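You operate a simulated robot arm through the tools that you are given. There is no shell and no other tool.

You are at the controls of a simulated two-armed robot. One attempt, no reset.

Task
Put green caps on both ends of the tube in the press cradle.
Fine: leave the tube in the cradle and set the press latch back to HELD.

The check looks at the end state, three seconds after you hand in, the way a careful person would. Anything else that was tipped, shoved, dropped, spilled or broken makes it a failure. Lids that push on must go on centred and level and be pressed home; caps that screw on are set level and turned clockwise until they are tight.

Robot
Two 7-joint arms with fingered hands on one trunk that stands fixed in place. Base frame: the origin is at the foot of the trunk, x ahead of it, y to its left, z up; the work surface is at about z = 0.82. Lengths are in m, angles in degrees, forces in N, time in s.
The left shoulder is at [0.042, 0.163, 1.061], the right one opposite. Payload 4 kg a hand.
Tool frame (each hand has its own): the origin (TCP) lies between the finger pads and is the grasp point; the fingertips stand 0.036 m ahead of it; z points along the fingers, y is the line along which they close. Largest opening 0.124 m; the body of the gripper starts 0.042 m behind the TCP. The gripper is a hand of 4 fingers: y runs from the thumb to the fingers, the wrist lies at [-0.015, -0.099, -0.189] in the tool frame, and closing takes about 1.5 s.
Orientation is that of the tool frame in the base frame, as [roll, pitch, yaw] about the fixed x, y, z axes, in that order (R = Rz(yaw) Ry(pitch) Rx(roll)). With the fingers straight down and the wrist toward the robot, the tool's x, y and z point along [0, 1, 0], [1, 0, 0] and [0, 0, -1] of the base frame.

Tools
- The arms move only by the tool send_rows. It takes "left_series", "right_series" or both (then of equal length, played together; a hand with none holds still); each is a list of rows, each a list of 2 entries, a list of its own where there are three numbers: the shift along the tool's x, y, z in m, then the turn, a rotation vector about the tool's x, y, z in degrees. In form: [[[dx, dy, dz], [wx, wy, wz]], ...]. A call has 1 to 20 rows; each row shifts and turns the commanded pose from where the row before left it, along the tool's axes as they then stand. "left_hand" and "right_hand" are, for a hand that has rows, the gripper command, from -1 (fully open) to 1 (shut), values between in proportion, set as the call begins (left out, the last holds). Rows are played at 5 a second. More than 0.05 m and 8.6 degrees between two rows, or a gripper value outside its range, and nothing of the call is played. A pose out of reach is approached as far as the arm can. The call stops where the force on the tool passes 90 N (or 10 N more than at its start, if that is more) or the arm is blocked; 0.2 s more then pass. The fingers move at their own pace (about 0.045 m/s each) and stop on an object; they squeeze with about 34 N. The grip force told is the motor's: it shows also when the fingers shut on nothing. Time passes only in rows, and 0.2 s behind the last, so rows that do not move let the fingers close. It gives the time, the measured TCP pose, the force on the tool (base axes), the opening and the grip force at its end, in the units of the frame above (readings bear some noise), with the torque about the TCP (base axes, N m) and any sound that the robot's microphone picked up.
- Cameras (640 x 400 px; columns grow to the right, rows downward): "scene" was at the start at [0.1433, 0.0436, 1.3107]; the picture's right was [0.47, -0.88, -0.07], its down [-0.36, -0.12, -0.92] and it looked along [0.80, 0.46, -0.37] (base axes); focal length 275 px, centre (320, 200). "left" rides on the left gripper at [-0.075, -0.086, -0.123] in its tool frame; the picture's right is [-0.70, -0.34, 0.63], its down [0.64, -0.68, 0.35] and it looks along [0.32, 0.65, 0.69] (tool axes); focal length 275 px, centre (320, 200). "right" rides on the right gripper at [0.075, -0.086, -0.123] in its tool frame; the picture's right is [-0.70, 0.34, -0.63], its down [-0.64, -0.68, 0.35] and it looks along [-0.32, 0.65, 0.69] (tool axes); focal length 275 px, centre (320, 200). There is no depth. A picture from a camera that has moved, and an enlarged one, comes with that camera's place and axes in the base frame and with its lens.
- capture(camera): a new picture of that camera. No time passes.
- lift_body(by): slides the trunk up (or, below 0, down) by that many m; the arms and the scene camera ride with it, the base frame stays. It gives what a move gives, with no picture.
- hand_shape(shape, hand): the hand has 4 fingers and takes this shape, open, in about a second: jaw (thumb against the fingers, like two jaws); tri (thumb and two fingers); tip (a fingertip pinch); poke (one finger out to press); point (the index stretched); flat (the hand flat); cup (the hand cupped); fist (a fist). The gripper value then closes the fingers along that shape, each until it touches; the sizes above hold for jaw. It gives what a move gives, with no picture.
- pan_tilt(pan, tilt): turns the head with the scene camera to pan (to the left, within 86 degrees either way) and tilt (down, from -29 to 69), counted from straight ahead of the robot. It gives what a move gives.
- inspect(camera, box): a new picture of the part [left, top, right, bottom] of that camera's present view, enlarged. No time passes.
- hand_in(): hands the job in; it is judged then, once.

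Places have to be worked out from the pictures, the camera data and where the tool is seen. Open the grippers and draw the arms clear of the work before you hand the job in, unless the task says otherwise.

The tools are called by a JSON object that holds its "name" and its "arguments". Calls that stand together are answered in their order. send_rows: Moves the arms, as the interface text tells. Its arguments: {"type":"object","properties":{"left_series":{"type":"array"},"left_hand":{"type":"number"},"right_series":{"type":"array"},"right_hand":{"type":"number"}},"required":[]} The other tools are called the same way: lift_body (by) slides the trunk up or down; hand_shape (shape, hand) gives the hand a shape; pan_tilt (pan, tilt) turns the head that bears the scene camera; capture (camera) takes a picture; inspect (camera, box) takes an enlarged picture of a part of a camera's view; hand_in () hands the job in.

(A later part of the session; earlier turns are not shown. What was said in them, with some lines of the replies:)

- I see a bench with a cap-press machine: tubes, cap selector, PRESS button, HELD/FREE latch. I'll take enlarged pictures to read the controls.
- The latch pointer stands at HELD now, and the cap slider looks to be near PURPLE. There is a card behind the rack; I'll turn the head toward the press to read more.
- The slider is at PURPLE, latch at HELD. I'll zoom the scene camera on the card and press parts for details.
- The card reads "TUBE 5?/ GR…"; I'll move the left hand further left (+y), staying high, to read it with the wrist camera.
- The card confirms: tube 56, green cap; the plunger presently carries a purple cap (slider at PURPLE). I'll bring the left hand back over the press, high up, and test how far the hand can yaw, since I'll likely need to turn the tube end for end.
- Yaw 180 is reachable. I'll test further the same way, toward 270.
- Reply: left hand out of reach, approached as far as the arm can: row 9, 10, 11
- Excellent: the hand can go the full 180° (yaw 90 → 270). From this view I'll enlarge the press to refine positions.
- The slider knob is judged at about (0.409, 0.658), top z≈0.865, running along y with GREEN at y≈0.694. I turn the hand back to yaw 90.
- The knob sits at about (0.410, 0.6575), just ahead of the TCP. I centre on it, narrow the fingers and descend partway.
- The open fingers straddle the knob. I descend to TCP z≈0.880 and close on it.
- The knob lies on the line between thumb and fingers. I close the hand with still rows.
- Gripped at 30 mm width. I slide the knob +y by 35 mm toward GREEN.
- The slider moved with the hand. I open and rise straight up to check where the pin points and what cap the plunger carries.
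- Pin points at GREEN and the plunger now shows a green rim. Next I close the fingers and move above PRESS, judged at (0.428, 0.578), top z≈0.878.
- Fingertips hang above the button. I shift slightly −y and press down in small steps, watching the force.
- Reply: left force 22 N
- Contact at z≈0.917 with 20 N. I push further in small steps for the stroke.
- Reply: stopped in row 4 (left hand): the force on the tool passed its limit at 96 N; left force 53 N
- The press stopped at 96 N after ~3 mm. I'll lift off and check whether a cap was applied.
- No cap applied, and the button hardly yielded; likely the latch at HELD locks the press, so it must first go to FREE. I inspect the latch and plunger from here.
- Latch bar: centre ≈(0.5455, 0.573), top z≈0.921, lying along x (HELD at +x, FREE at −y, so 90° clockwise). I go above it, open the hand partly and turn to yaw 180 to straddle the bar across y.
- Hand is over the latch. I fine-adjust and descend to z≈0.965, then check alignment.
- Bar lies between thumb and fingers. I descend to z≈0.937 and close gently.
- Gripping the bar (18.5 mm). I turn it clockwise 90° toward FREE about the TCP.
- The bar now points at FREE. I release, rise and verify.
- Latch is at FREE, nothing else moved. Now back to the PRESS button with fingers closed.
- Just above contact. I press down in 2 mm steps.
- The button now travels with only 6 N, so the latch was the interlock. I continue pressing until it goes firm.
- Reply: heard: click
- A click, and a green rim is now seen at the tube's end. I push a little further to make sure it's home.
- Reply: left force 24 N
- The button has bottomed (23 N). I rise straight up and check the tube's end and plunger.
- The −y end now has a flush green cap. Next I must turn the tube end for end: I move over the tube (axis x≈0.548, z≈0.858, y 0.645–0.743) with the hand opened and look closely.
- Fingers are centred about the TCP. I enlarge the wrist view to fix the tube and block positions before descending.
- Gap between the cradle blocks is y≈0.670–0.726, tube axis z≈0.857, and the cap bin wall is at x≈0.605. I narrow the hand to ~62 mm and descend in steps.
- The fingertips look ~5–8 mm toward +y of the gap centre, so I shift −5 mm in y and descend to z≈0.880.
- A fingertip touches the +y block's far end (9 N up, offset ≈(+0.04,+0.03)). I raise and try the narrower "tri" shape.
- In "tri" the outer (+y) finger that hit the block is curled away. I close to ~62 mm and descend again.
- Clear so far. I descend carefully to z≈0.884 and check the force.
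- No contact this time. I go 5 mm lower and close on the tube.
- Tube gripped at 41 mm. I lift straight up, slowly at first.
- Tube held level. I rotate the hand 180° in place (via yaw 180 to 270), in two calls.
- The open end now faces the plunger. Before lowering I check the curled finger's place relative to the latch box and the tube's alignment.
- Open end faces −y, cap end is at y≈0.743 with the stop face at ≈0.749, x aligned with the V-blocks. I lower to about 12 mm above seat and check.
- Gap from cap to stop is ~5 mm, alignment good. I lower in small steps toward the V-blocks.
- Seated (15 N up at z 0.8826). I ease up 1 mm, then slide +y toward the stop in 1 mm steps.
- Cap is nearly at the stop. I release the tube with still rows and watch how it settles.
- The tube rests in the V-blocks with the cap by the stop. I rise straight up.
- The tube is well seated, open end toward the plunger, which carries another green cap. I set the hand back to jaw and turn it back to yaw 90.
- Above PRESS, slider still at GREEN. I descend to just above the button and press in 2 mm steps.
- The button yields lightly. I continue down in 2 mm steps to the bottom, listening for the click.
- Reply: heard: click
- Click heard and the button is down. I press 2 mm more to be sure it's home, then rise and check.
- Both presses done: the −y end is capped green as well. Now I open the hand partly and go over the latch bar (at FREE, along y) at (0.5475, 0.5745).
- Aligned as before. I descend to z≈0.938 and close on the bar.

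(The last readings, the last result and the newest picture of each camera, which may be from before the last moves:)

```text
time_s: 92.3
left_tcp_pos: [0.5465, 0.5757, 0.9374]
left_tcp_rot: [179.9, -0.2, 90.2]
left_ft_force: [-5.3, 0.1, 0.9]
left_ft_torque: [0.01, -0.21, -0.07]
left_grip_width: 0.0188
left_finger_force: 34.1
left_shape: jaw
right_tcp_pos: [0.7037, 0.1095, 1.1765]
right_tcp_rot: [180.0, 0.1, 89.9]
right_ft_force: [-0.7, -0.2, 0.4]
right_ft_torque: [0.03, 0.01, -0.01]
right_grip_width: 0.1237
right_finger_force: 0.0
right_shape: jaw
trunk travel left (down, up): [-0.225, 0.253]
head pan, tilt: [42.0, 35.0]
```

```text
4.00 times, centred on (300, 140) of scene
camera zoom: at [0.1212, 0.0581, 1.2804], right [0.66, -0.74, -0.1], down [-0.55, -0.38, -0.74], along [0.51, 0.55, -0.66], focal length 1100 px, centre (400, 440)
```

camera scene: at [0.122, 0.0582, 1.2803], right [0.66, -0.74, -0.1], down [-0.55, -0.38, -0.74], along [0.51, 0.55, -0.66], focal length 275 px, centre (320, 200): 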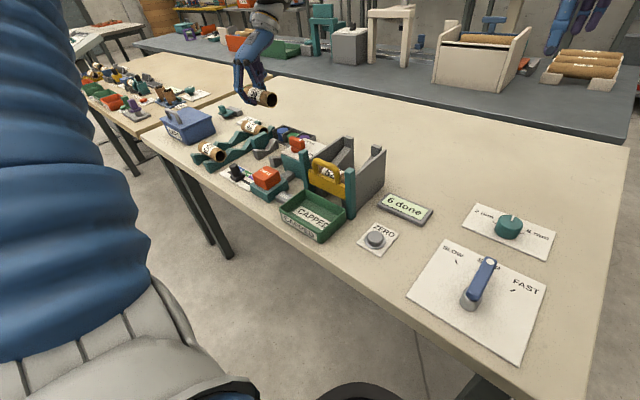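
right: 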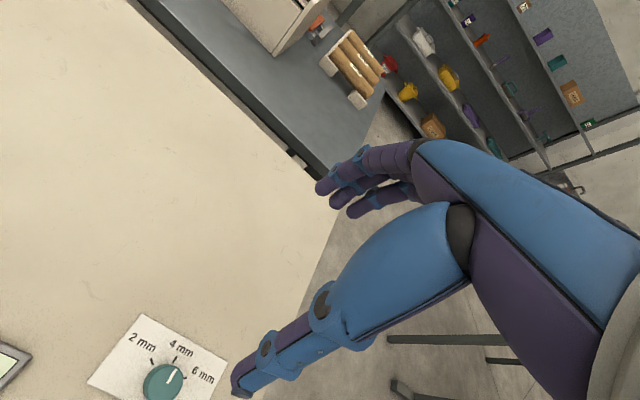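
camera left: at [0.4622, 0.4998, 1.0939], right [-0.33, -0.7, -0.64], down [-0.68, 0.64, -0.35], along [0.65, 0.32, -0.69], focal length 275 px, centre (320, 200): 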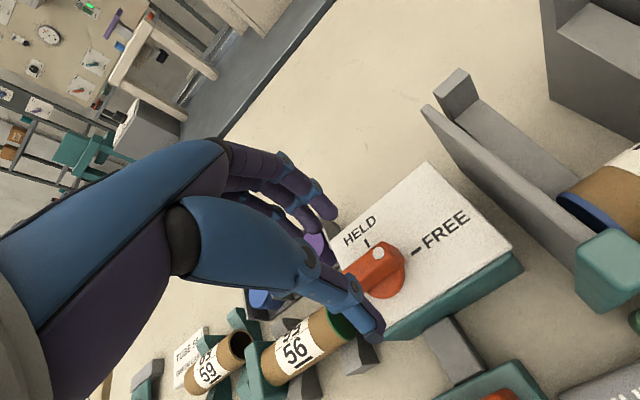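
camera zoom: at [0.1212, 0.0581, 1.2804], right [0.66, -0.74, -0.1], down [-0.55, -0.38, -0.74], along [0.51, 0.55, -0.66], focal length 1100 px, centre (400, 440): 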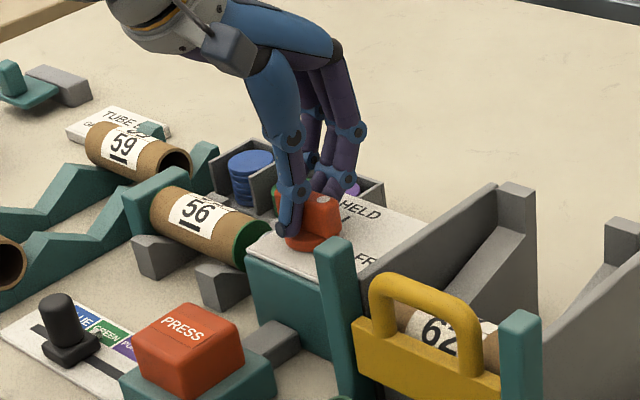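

Gripped (18.8 mm). I turn the bar 90° anticlockwise back to HELD.

{"name": "send_rows", "arguments": {"left_series": [[[0, 0, 0], [0, 0, -6]], [[0, 0, 0], [0, 0, -6]], [[0, 0, 0], [0, 0, -6]], [[0, 0, 0], [0, 0, -6]], [[0, 0, 0], [0, 0, -6]], [[0, 0, 0], [0, 0, -6]], [[0, 0, 0], [0, 0, -6]], [[0, 0, 0], [0, 0, -6]], [[0, 0, 0], [0, 0, -6]], [[0, 0, 0], [0, 0, -6]], [[0, 0, 0], [0, 0, -6]], [[0, 0, 0], [0, 0, -6]], [[0, 0, 0], [0, 0, -6]], [[0, 0, 0], [0, 0, -6]], [[0, 0, 0], [0, 0, -6]], [[0, 0, 0], [0, 0, 0]]]}}

{"name": "inspect", "arguments": {"camera": "scene", "box": [240, 90, 360, 190]}}

{"name": "capture", "arguments": {"camera": "left"}}

```text
time_s: 95.0
left_tcp_pos: [0.5465, 0.5759, 0.9333]
left_tcp_rot: [179.3, -0.2, 163.6]
left_ft_force: [-11.5, -21.2, 57.1]
left_ft_torque: [-0.17, 0.14, -0.02]
left_grip_width: 0.0211
left_finger_force: 34.2
left_shape: jaw
right_tcp_pos: [0.7031, 0.1084, 1.1784]
right_tcp_rot: [-179.8, 0.1, 89.9]
right_ft_force: [0.4, 0.8, 0.1]
right_ft_torque: [-0.08, 0.04, -0.02]
right_grip_width: 0.1237
right_finger_force: 0.0
right_shape: jaw
trunk travel left (down, up): [-0.225, 0.253]
head pan, tilt: [42.0, 35.0]
stopped in row 13 (left hand): the force on the tool passed its limit at 156 N (the readings are from after the stop); the commanded pose is now the measured one
```

```text
4.00 times, centred on (300, 140) of scene
camera zoom: at [0.12, 0.0553, 1.2812], right [0.66, -0.74, -0.1], down [-0.55, -0.38, -0.75], along [0.52, 0.55, -0.66], focal length 1100 px, centre (400, 440)
```

zoom: 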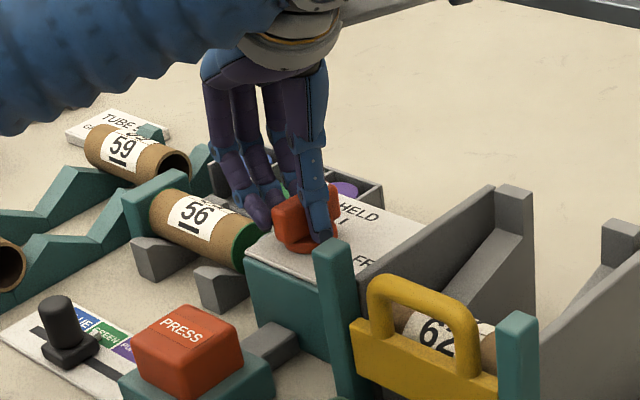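

```text
taken
camera left: at [0.594, 0.4703, 1.056], right [0.57, -0.51, -0.64], down [-0.81, -0.47, -0.35], along [-0.12, 0.72, -0.68], focal length 275 px, centre (320, 200)
```

left: 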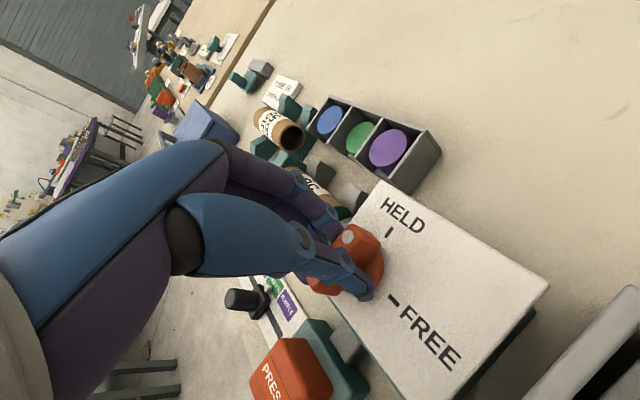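

The turn stopped at 73° with a downward press on the latch (57 N up remaining). I first relieve this by raising 4 mm while keeping grip, and read the force.

{"name": "send_rows", "arguments": {"left_series": [[[0, 0, -0.002], [0, 0, 0]], [[0, 0, -0.002], [0, 0, 0]], [[0, 0, 0], [0, 0, 0]]]}}

{"name": "capture", "arguments": {"camera": "scene"}}

{"name": "inspect", "arguments": {"camera": "left", "box": [260, 170, 460, 330]}}

```text
time_s: 95.8
left_tcp_pos: [0.5457, 0.5758, 0.9349]
left_tcp_rot: [179.5, -0.6, 163.6]
left_ft_force: [-1.4, -16.9, 49.9]
left_ft_torque: [-0.08, -0.2, -0.02]
left_grip_width: 0.0211
left_finger_force: 33.8
left_shape: jaw
right_tcp_pos: [0.7032, 0.1064, 1.1784]
right_tcp_rot: [180.0, -0.2, 90.1]
right_ft_force: [0.8, -0.3, 0.4]
right_ft_torque: [0.02, 0.03, 0.03]
right_grip_width: 0.1234
right_finger_force: 0.0
right_shape: jaw
trunk travel left (down, up): [-0.225, 0.253]
head pan, tilt: [42.0, 35.0]
```

```text
taken
camera scene: at [0.1193, 0.0543, 1.281], right [0.66, -0.74, -0.1], down [-0.55, -0.38, -0.75], along [0.52, 0.55, -0.66], focal length 275 px, centre (320, 200)
```

scene: 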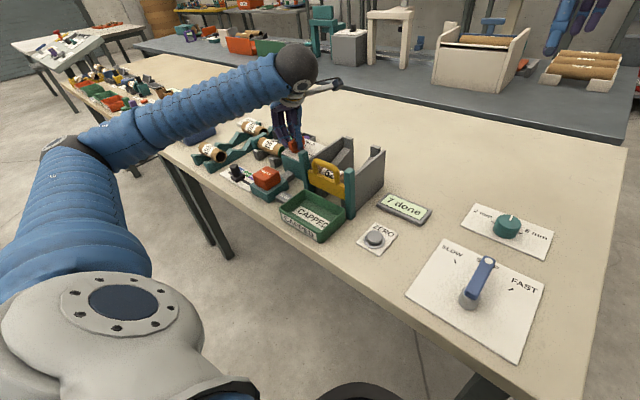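

```text
2.50 times, centred on (360, 250) of left
camera zoom: at [0.5943, 0.4703, 1.0558], right [0.57, -0.51, -0.64], down [-0.81, -0.47, -0.34], along [-0.13, 0.72, -0.68], focal length 688 px, centre (220, 75)
```

zoom: 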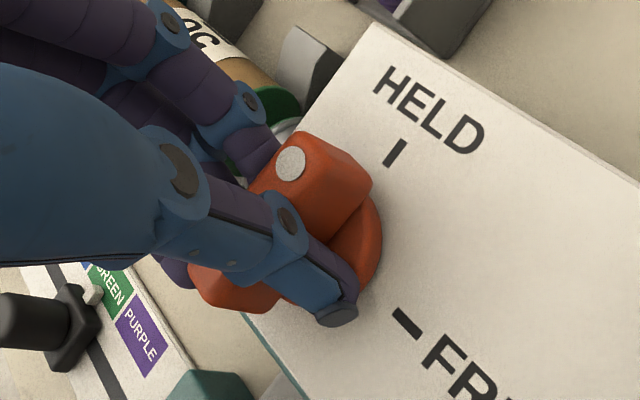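

The arm's elbow has swung and still presses down ~50 N at the latch. I release the bar and lift off to relax, then look at the latch's angle.

{"name": "send_rows", "arguments": {"left_series": [[[0, 0, -0.002], [0, 0, 0]], [[0, 0, -0.002], [0, 0, 0]], [[0, 0, -0.003], [0, 0, 0]], [[0, 0, -0.005], [0, 0, 0]], [[0, 0, -0.02], [0, 0, 0]], [[0, 0, -0.03], [0, 0, 0]], [[0, 0, 0], [0, 0, 0]]], "left_hand": -0.1}}

{"name": "inspect", "arguments": {"camera": "scene", "box": [240, 90, 360, 190]}}

{"name": "capture", "arguments": {"camera": "left"}}

```text
time_s: 97.2
left_tcp_pos: [0.5355, 0.5792, 0.9178]
left_tcp_rot: [-178.6, -6.9, 164.0]
left_ft_force: [6.7, 1.2, 34.4]
left_ft_torque: [-1.49, 0.36, 0.24]
left_grip_width: 0.0727
left_finger_force: 0.0
left_shape: jaw
right_tcp_pos: [0.7043, 0.11, 1.1761]
right_tcp_rot: [-179.9, 0.0, 90.0]
right_ft_force: [0.0, 0.4, -0.2]
right_ft_torque: [0.01, 0.0, -0.01]
right_grip_width: 0.1238
right_finger_force: 0.0
right_shape: jaw
trunk travel left (down, up): [-0.225, 0.253]
head pan, tilt: [42.0, 35.0]
stopped in row 6 (left hand): the force on the tool passed its limit at 137 N (the readings are from after the stop); the commanded pose is now the measured one
```

```text
4.00 times, centred on (300, 140) of scene
camera zoom: at [0.1209, 0.0571, 1.2808], right [0.66, -0.74, -0.1], down [-0.55, -0.38, -0.74], along [0.51, 0.55, -0.66], focal length 1100 px, centre (400, 440)
```

zoom: 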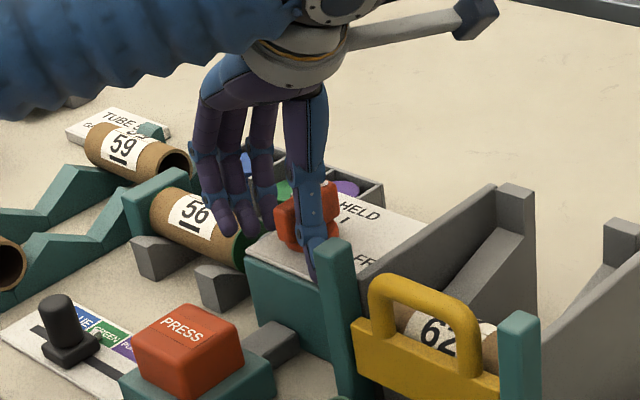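

```text
taken
camera left: at [0.5984, 0.4745, 1.0324], right [0.49, -0.51, -0.71], down [-0.84, -0.48, -0.25], along [-0.21, 0.72, -0.66], focal length 275 px, centre (320, 200)
```

left: 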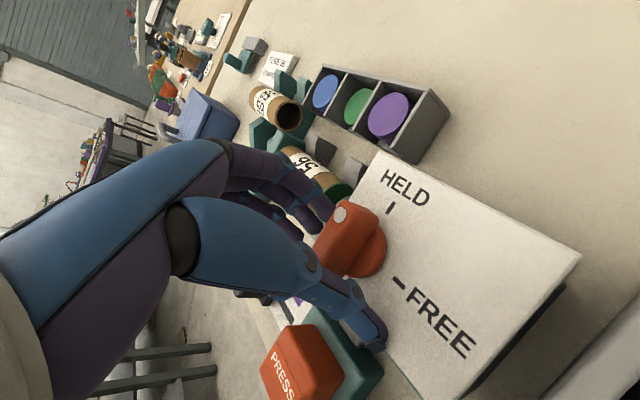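

The arm is not tracking (it sank and tilted while commanded up — likely changing its elbow branch). The trunk lift will carry the whole arm straight up safely, so I use it.

{"name": "lift_body", "arguments": {"by": 0.03}}

{"name": "inspect", "arguments": {"camera": "scene", "box": [220, 100, 380, 220]}}

{"name": "capture", "arguments": {"camera": "left"}}

```text
time_s: 97.9
left_tcp_pos: [0.5359, 0.5791, 0.9423]
left_tcp_rot: [-178.4, -7.5, 164.0]
left_ft_force: [0.4, 0.4, -0.8]
left_ft_torque: [0.01, 0.0, -0.01]
left_grip_width: 0.0684
left_finger_force: 0.1
left_shape: jaw
right_tcp_pos: [0.707, 0.11, 1.2048]
right_tcp_rot: [-179.7, 0.1, 90.0]
right_ft_force: [0.6, -0.8, -0.2]
right_ft_torque: [0.0, 0.02, -0.02]
right_grip_width: 0.1237
right_finger_force: 0.1
right_shape: jaw
trunk travel left (down, up): [-0.255, 0.223]
head pan, tilt: [42.0, 35.0]
```

```text
3.33 times, centred on (300, 160) of scene
camera zoom: at [0.1087, 0.0583, 1.3145], right [0.66, -0.74, -0.08], down [-0.52, -0.38, -0.76], along [0.53, 0.55, -0.64], focal length 916 px, centre (387, 333)
```

zoom: 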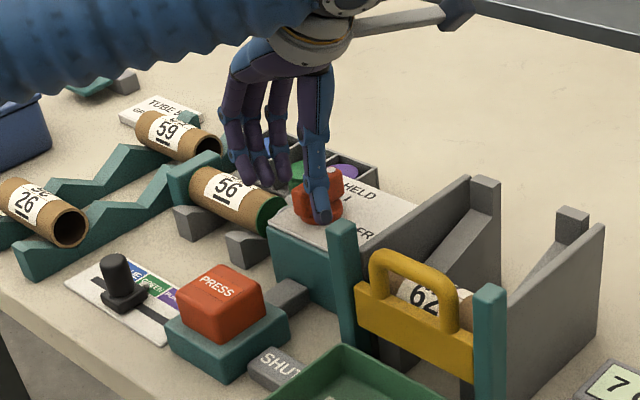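

```text
taken
camera left: at [0.5995, 0.4752, 1.0564], right [0.49, -0.51, -0.71], down [-0.85, -0.48, -0.24], along [-0.21, 0.72, -0.66], focal length 275 px, centre (320, 200)
```

left: 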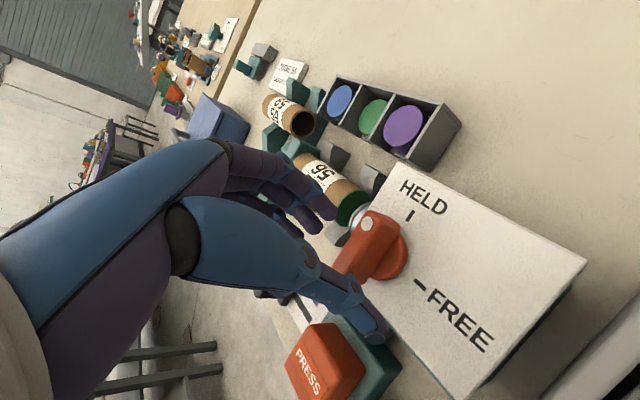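

Force is gone. I lift the trunk further so the hand clears the latch entirely.

{"name": "lift_body", "arguments": {"by": 0.1}}

{"name": "capture", "arguments": {"camera": "scene"}}

{"name": "capture", "arguments": {"camera": "left"}}

```text
time_s: 99.2
left_tcp_pos: [0.5347, 0.579, 1.0429]
left_tcp_rot: [-178.4, -7.3, 163.9]
left_ft_force: [-0.2, -0.2, -0.4]
left_ft_torque: [0.01, 0.03, 0.01]
left_grip_width: 0.0685
left_finger_force: 0.1
left_shape: jaw
right_tcp_pos: [0.7054, 0.1106, 1.305]
right_tcp_rot: [-179.7, 0.0, 90.0]
right_ft_force: [-0.6, -1.0, 0.0]
right_ft_torque: [0.0, -0.06, -0.01]
right_grip_width: 0.1236
right_finger_force: 0.1
right_shape: jaw
trunk travel left (down, up): [-0.355, 0.123]
head pan, tilt: [42.0, 35.0]
```

```text
taken
camera scene: at [0.0726, 0.0581, 1.4239], right [0.67, -0.74, -0.03], down [-0.46, -0.38, -0.8], along [0.59, 0.55, -0.6], focal length 275 px, centre (320, 200)
```

scene: 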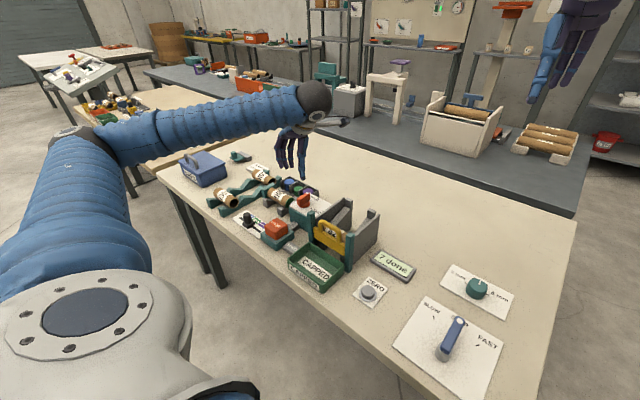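

```text
taken
camera left: at [0.599, 0.4752, 1.1574], right [0.49, -0.51, -0.71], down [-0.85, -0.48, -0.24], along [-0.21, 0.72, -0.66], focal length 275 px, centre (320, 200)
```

left: 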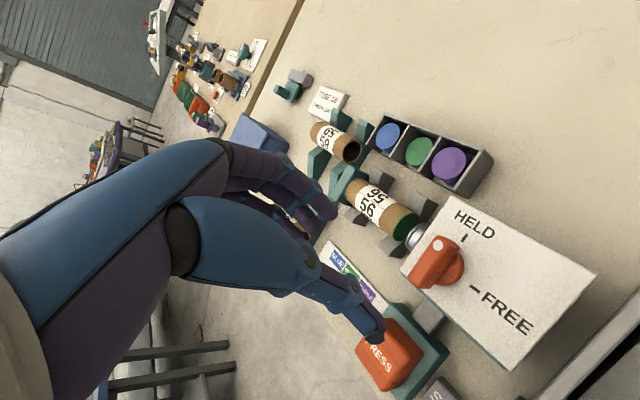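

{"name": "inspect", "arguments": {"camera": "left", "box": [340, 160, 540, 300]}}

{"name": "inspect", "arguments": {"camera": "scene", "box": [220, 150, 360, 260]}}

```text
2.86 times, centred on (440, 230) of left
camera zoom: at [0.599, 0.4752, 1.1574], right [0.49, -0.51, -0.71], down [-0.85, -0.48, -0.24], along [-0.21, 0.72, -0.66], focal length 786 px, centre (-23, 114)
```

zoom: 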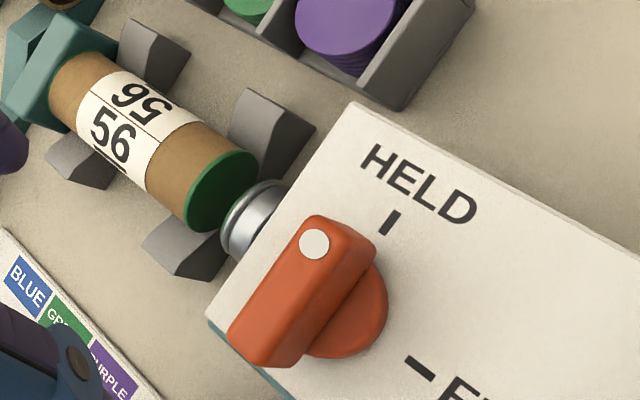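

```text
3.64 times, centred on (290, 205) of scene
camera zoom: at [0.0726, 0.0581, 1.4239], right [0.67, -0.74, -0.03], down [-0.46, -0.38, -0.8], along [0.59, 0.55, -0.6], focal length 1000 px, centre (429, 182)
```

zoom: 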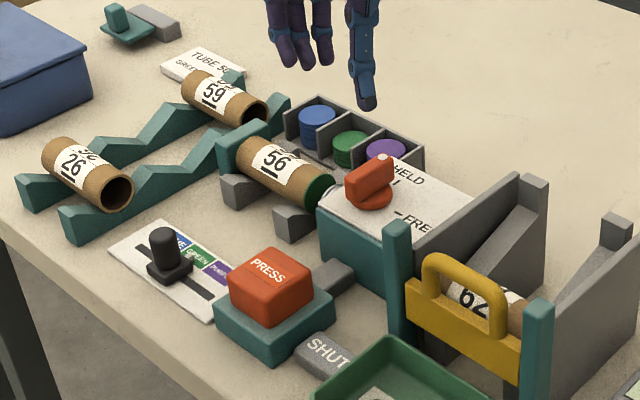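

From this view the bar's dot end lies in line with the HELD tick (bar direction within a few degrees of +x), so the latch seems to have snapped to HELD. I lift the trunk more for clearance before moving the arm.

{"name": "lift_body", "arguments": {"by": 0.115}}

{"name": "pan_tilt", "arguments": {"pan": 45, "tilt": 45}}

{"name": "capture", "arguments": {"camera": "scene"}}

{"name": "inspect", "arguments": {"camera": "left", "box": [380, 150, 580, 290]}}

```text
time_s: 100.7
left_tcp_pos: [0.5342, 0.5797, 1.1596]
left_tcp_rot: [-178.5, -7.3, 164.0]
left_ft_force: [0.1, 0.3, -0.6]
left_ft_torque: [0.0, 0.03, -0.03]
left_grip_width: 0.0686
left_finger_force: 0.2
left_shape: jaw
right_tcp_pos: [0.7047, 0.1112, 1.4206]
right_tcp_rot: [-179.8, 0.0, 90.0]
right_ft_force: [1.0, 0.0, -0.4]
right_ft_torque: [-0.03, 0.04, 0.0]
right_grip_width: 0.1238
right_finger_force: 0.0
right_shape: jaw
trunk travel left (down, up): [-0.47, 0.008]
head pan, tilt: [42.0, 35.0]
```

```text
time_s: 101.4
left_tcp_pos: [0.534, 0.5796, 1.1578]
left_tcp_rot: [-178.6, -7.2, 164.0]
left_ft_force: [0.1, -0.5, 0.9]
left_ft_torque: [0.01, -0.01, 0.0]
left_grip_width: 0.0686
left_finger_force: 0.1
left_shape: jaw
right_tcp_pos: [0.7032, 0.1106, 1.4206]
right_tcp_rot: [-179.9, 0.1, 90.0]
right_ft_force: [0.4, -0.5, 0.1]
right_ft_torque: [0.04, 0.01, 0.0]
right_grip_width: 0.1239
right_finger_force: 0.0
right_shape: jaw
trunk travel left (down, up): [-0.47, 0.008]
head pan, tilt: [45.0, 45.0]
```

```text
taken
camera scene: at [0.0483, 0.0567, 1.5282], right [0.71, -0.71, 0.0], down [-0.5, -0.5, -0.71], along [0.5, 0.5, -0.71], focal length 275 px, centre (320, 200)
```

scene: 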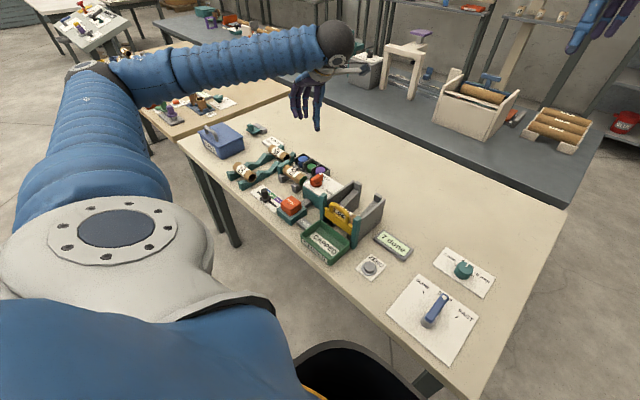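

```text
2.86 times, centred on (480, 220) of left
camera zoom: at [0.5988, 0.4751, 1.2731], right [0.49, -0.51, -0.71], down [-0.85, -0.47, -0.24], along [-0.21, 0.72, -0.66], focal length 786 px, centre (-137, 143)
```

zoom: 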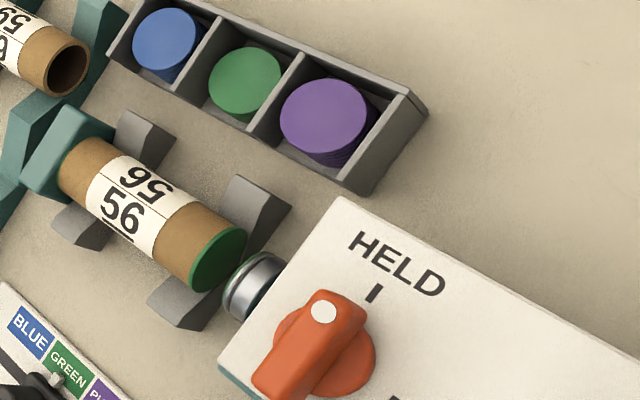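

The bar seems to be at/near HELD. I'll compare later with the original view; first I test that the arm tracks again with small upward moves at this safe height.

{"name": "send_rows", "arguments": {"left_series": [[[0, 0, -0.01], [0, 0, 0]], [[0, 0, -0.01], [0, 0, 0]], [[0, 0, 0], [0, 0, 0]]]}}

{"name": "capture", "arguments": {"camera": "scene"}}

```text
time_s: 102.2
left_tcp_pos: [0.537, 0.5789, 1.1772]
left_tcp_rot: [-178.5, -7.3, 163.9]
left_ft_force: [-0.5, 0.5, -0.4]
left_ft_torque: [-0.02, 0.0, -0.01]
left_grip_width: 0.0686
left_finger_force: 0.0
left_shape: jaw
right_tcp_pos: [0.7046, 0.111, 1.4203]
right_tcp_rot: [-179.8, 0.1, 90.1]
right_ft_force: [-0.9, 0.7, -0.1]
right_ft_torque: [-0.01, -0.04, -0.01]
right_grip_width: 0.1236
right_finger_force: 0.1
right_shape: jaw
trunk travel left (down, up): [-0.47, 0.008]
head pan, tilt: [45.0, 45.0]
```

```text
taken
camera scene: at [0.0482, 0.0569, 1.5282], right [0.71, -0.71, 0.0], down [-0.5, -0.5, -0.71], along [0.5, 0.5, -0.71], focal length 275 px, centre (320, 200)
```

scene: 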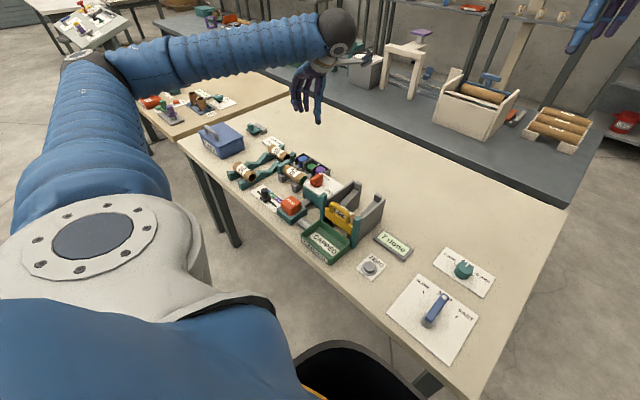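

Tracking is fine here. I zoom on the latch from the head camera.

{"name": "inspect", "arguments": {"camera": "scene", "box": [280, 150, 360, 210]}}

{"name": "inspect", "arguments": {"camera": "left", "box": [420, 190, 600, 320]}}

```text
6.67 times, centred on (320, 180) of scene
camera zoom: at [0.0482, 0.0569, 1.5282], right [0.71, -0.71, 0.0], down [-0.5, -0.5, -0.71], along [0.5, 0.5, -0.71], focal length 1833 px, centre (320, 333)
```

zoom: 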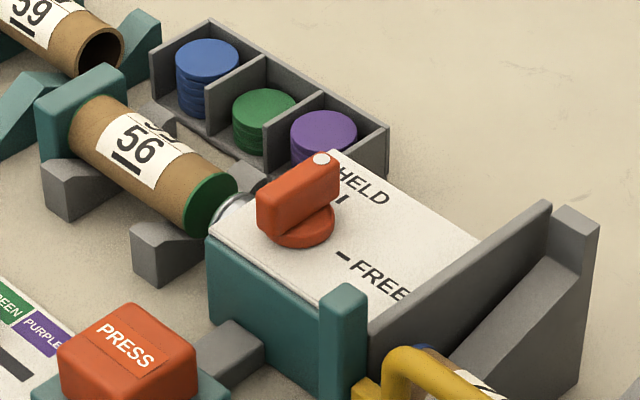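

```text
3.08 times, centred on (510, 255) of left
camera zoom: at [0.6017, 0.475, 1.2924], right [0.49, -0.51, -0.71], down [-0.85, -0.48, -0.24], along [-0.21, 0.72, -0.66], focal length 847 px, centre (-265, 31)
```

zoom: 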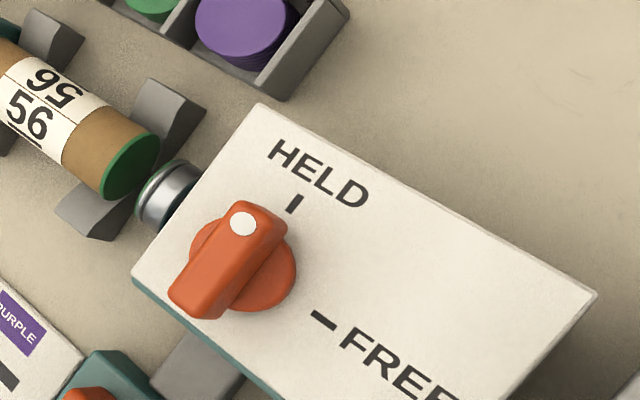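

In the sharper view the bar (≈+2°) and the HELD tick (≈+1.4°) point the same way, so the latch stands at HELD against its stop; the tube lies in the cradle with green on the near end. I open the hand fully and draw it up and away.

{"name": "send_rows", "arguments": {"left_series": [[[0, 0, -0.02], [0, 0, 0]], [[0, 0, -0.03], [0, 0, 0]], [[0, 0, -0.03], [0, 0, 0]], [[0, 0, -0.03], [0, 0, 0]], [[0, 0, -0.03], [0, 0, 0]], [[0, 0, 0], [0, 0, 0]], [[0, 0, 0], [0, 0, 0]]], "left_hand": -1}}

{"name": "capture", "arguments": {"camera": "scene"}}

{"name": "inspect", "arguments": {"camera": "scene", "box": [220, 130, 380, 270]}}

{"name": "capture", "arguments": {"camera": "left"}}

```text
time_s: 103.8
left_tcp_pos: [0.5547, 0.5764, 1.318]
left_tcp_rot: [-178.6, -7.3, 163.9]
left_ft_force: [0.1, 0.3, 0.6]
left_ft_torque: [-0.01, -0.02, -0.02]
left_grip_width: 0.1237
left_finger_force: 0.0
left_shape: jaw
right_tcp_pos: [0.7045, 0.1109, 1.4208]
right_tcp_rot: [-179.9, 0.1, 90.1]
right_ft_force: [-0.6, 0.0, -0.3]
right_ft_torque: [0.03, 0.03, 0.04]
right_grip_width: 0.1238
right_finger_force: 0.0
right_shape: jaw
trunk travel left (down, up): [-0.47, 0.008]
head pan, tilt: [45.0, 45.0]
```

```text
taken
camera scene: at [0.0477, 0.0563, 1.5282], right [0.71, -0.71, 0.0], down [-0.5, -0.5, -0.71], along [0.5, 0.5, -0.71], focal length 275 px, centre (320, 200)
```

scene: 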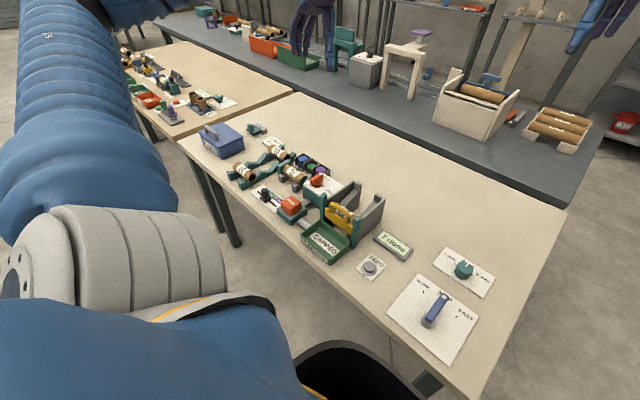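

```text
2.86 times, centred on (300, 200) of scene
camera zoom: at [0.0477, 0.0563, 1.5282], right [0.71, -0.71, 0.0], down [-0.5, -0.5, -0.71], along [0.5, 0.5, -0.71], focal length 786 px, centre (377, 200)
```

zoom: 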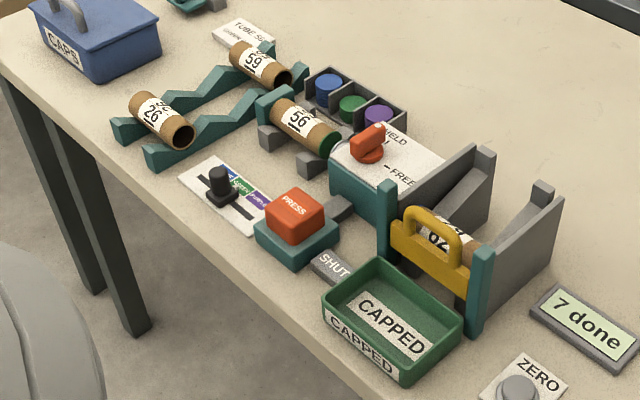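

```text
taken
camera left: at [0.6184, 0.472, 1.4319], right [0.49, -0.51, -0.71], down [-0.85, -0.47, -0.24], along [-0.21, 0.72, -0.66], focal length 275 px, centre (320, 200)
```

left: 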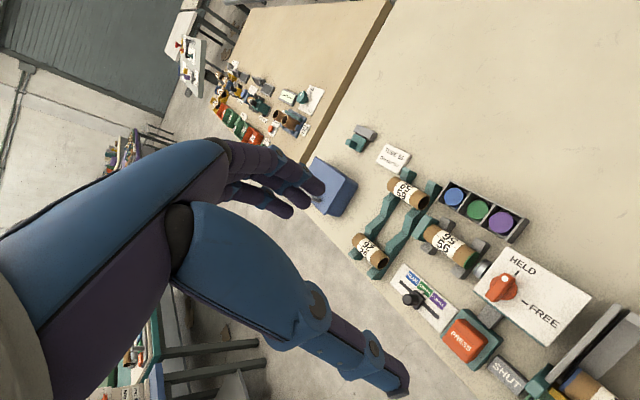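

Arm is clear above. A last close look at the tube, both ends, and the latch.

{"name": "inspect", "arguments": {"camera": "scene", "box": [270, 150, 340, 200]}}

{"name": "inspect", "arguments": {"camera": "left", "box": [400, 190, 540, 310]}}

```text
8.00 times, centred on (305, 175) of scene
camera zoom: at [0.0477, 0.0563, 1.5282], right [0.71, -0.71, 0.0], down [-0.5, -0.5, -0.71], along [0.5, 0.5, -0.71], focal length 2200 px, centre (440, 400)
```

zoom: 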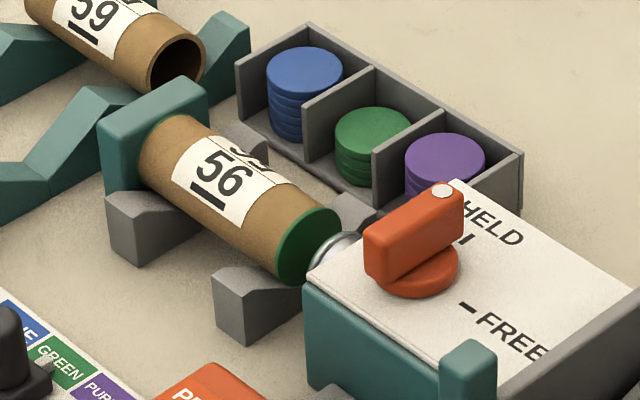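

```text
3.33 times, centred on (470, 250) of left
camera zoom: at [0.6184, 0.472, 1.4319], right [0.49, -0.51, -0.71], down [-0.85, -0.47, -0.24], along [-0.21, 0.72, -0.66], focal length 918 px, centre (-180, 33)
```

zoom: 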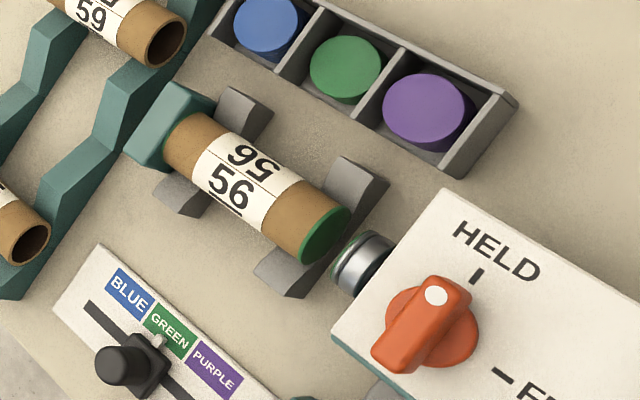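

{"name": "inspect", "arguments": {"camera": "left", "box": [410, 200, 470, 240]}}

{"name": "inspect", "arguments": {"camera": "scene", "box": [275, 155, 305, 180]}}

```text
10.00 times, centred on (440, 220) of left
camera zoom: at [0.6184, 0.472, 1.4319], right [0.49, -0.51, -0.71], down [-0.85, -0.47, -0.24], along [-0.21, 0.72, -0.66], focal length 2753 px, centre (-880, 0)
```

zoom: 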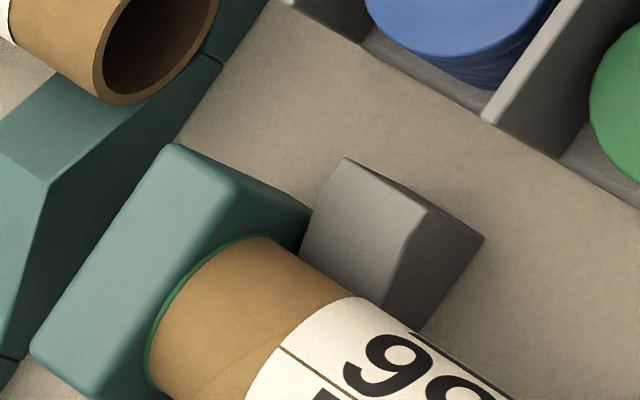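

```text
16.00 times, centred on (290, 168) of scene
camera zoom: at [0.0477, 0.0563, 1.5282], right [0.71, -0.71, 0.0], down [-0.5, -0.5, -0.71], along [0.5, 0.5, -0.71], focal length 4399 px, centre (800, 720)
```

zoom: 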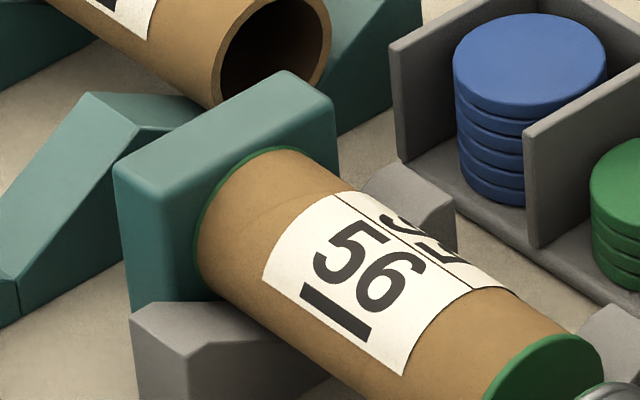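

Green caps show at both ends of tube 56, which lies seated against the stop. The latch is at HELD, both hands are open and well above the bench, and nothing else appears disturbed, so I hand in.

{"name": "hand_in", "arguments": {}}

```text
The job is handed in.
```

I put green caps on both ends of tube 56. The tube is back in the press cradle against the stop, and the press latch is set to HELD. The job is handed in. I haven't had the check's result.

- **First end:** I moved the cap slider from PURPLE to GREEN. The press stayed locked with the latch at HELD, so I turned it to FREE and pressed until it clicked.
- **Second end:** I lifted the tube out, turned it end for end, set it back in the cradle and pressed again until it clicked. In the last pictures a green cap shows at each end.
- **Force at the latch:** turning the latch back to HELD, the left arm stopped at 156 N. When I released the latch, the arm sank and pressed on the latch box, stopping again at 137 N. I used the trunk lift to raise it clear. Afterwards the latch pointer lined up with the HELD mark, and I saw nothing moved or damaged.
- **First press attempt:** before I found the lock, I pushed the PRESS button with about 96 N and it did not move. It worked normally afterwards.
- **Other changes:** the counter went from 5 to 7 done, the slider is still at GREEN, and the trunk is still raised. Both hands are open and clear of the bench.
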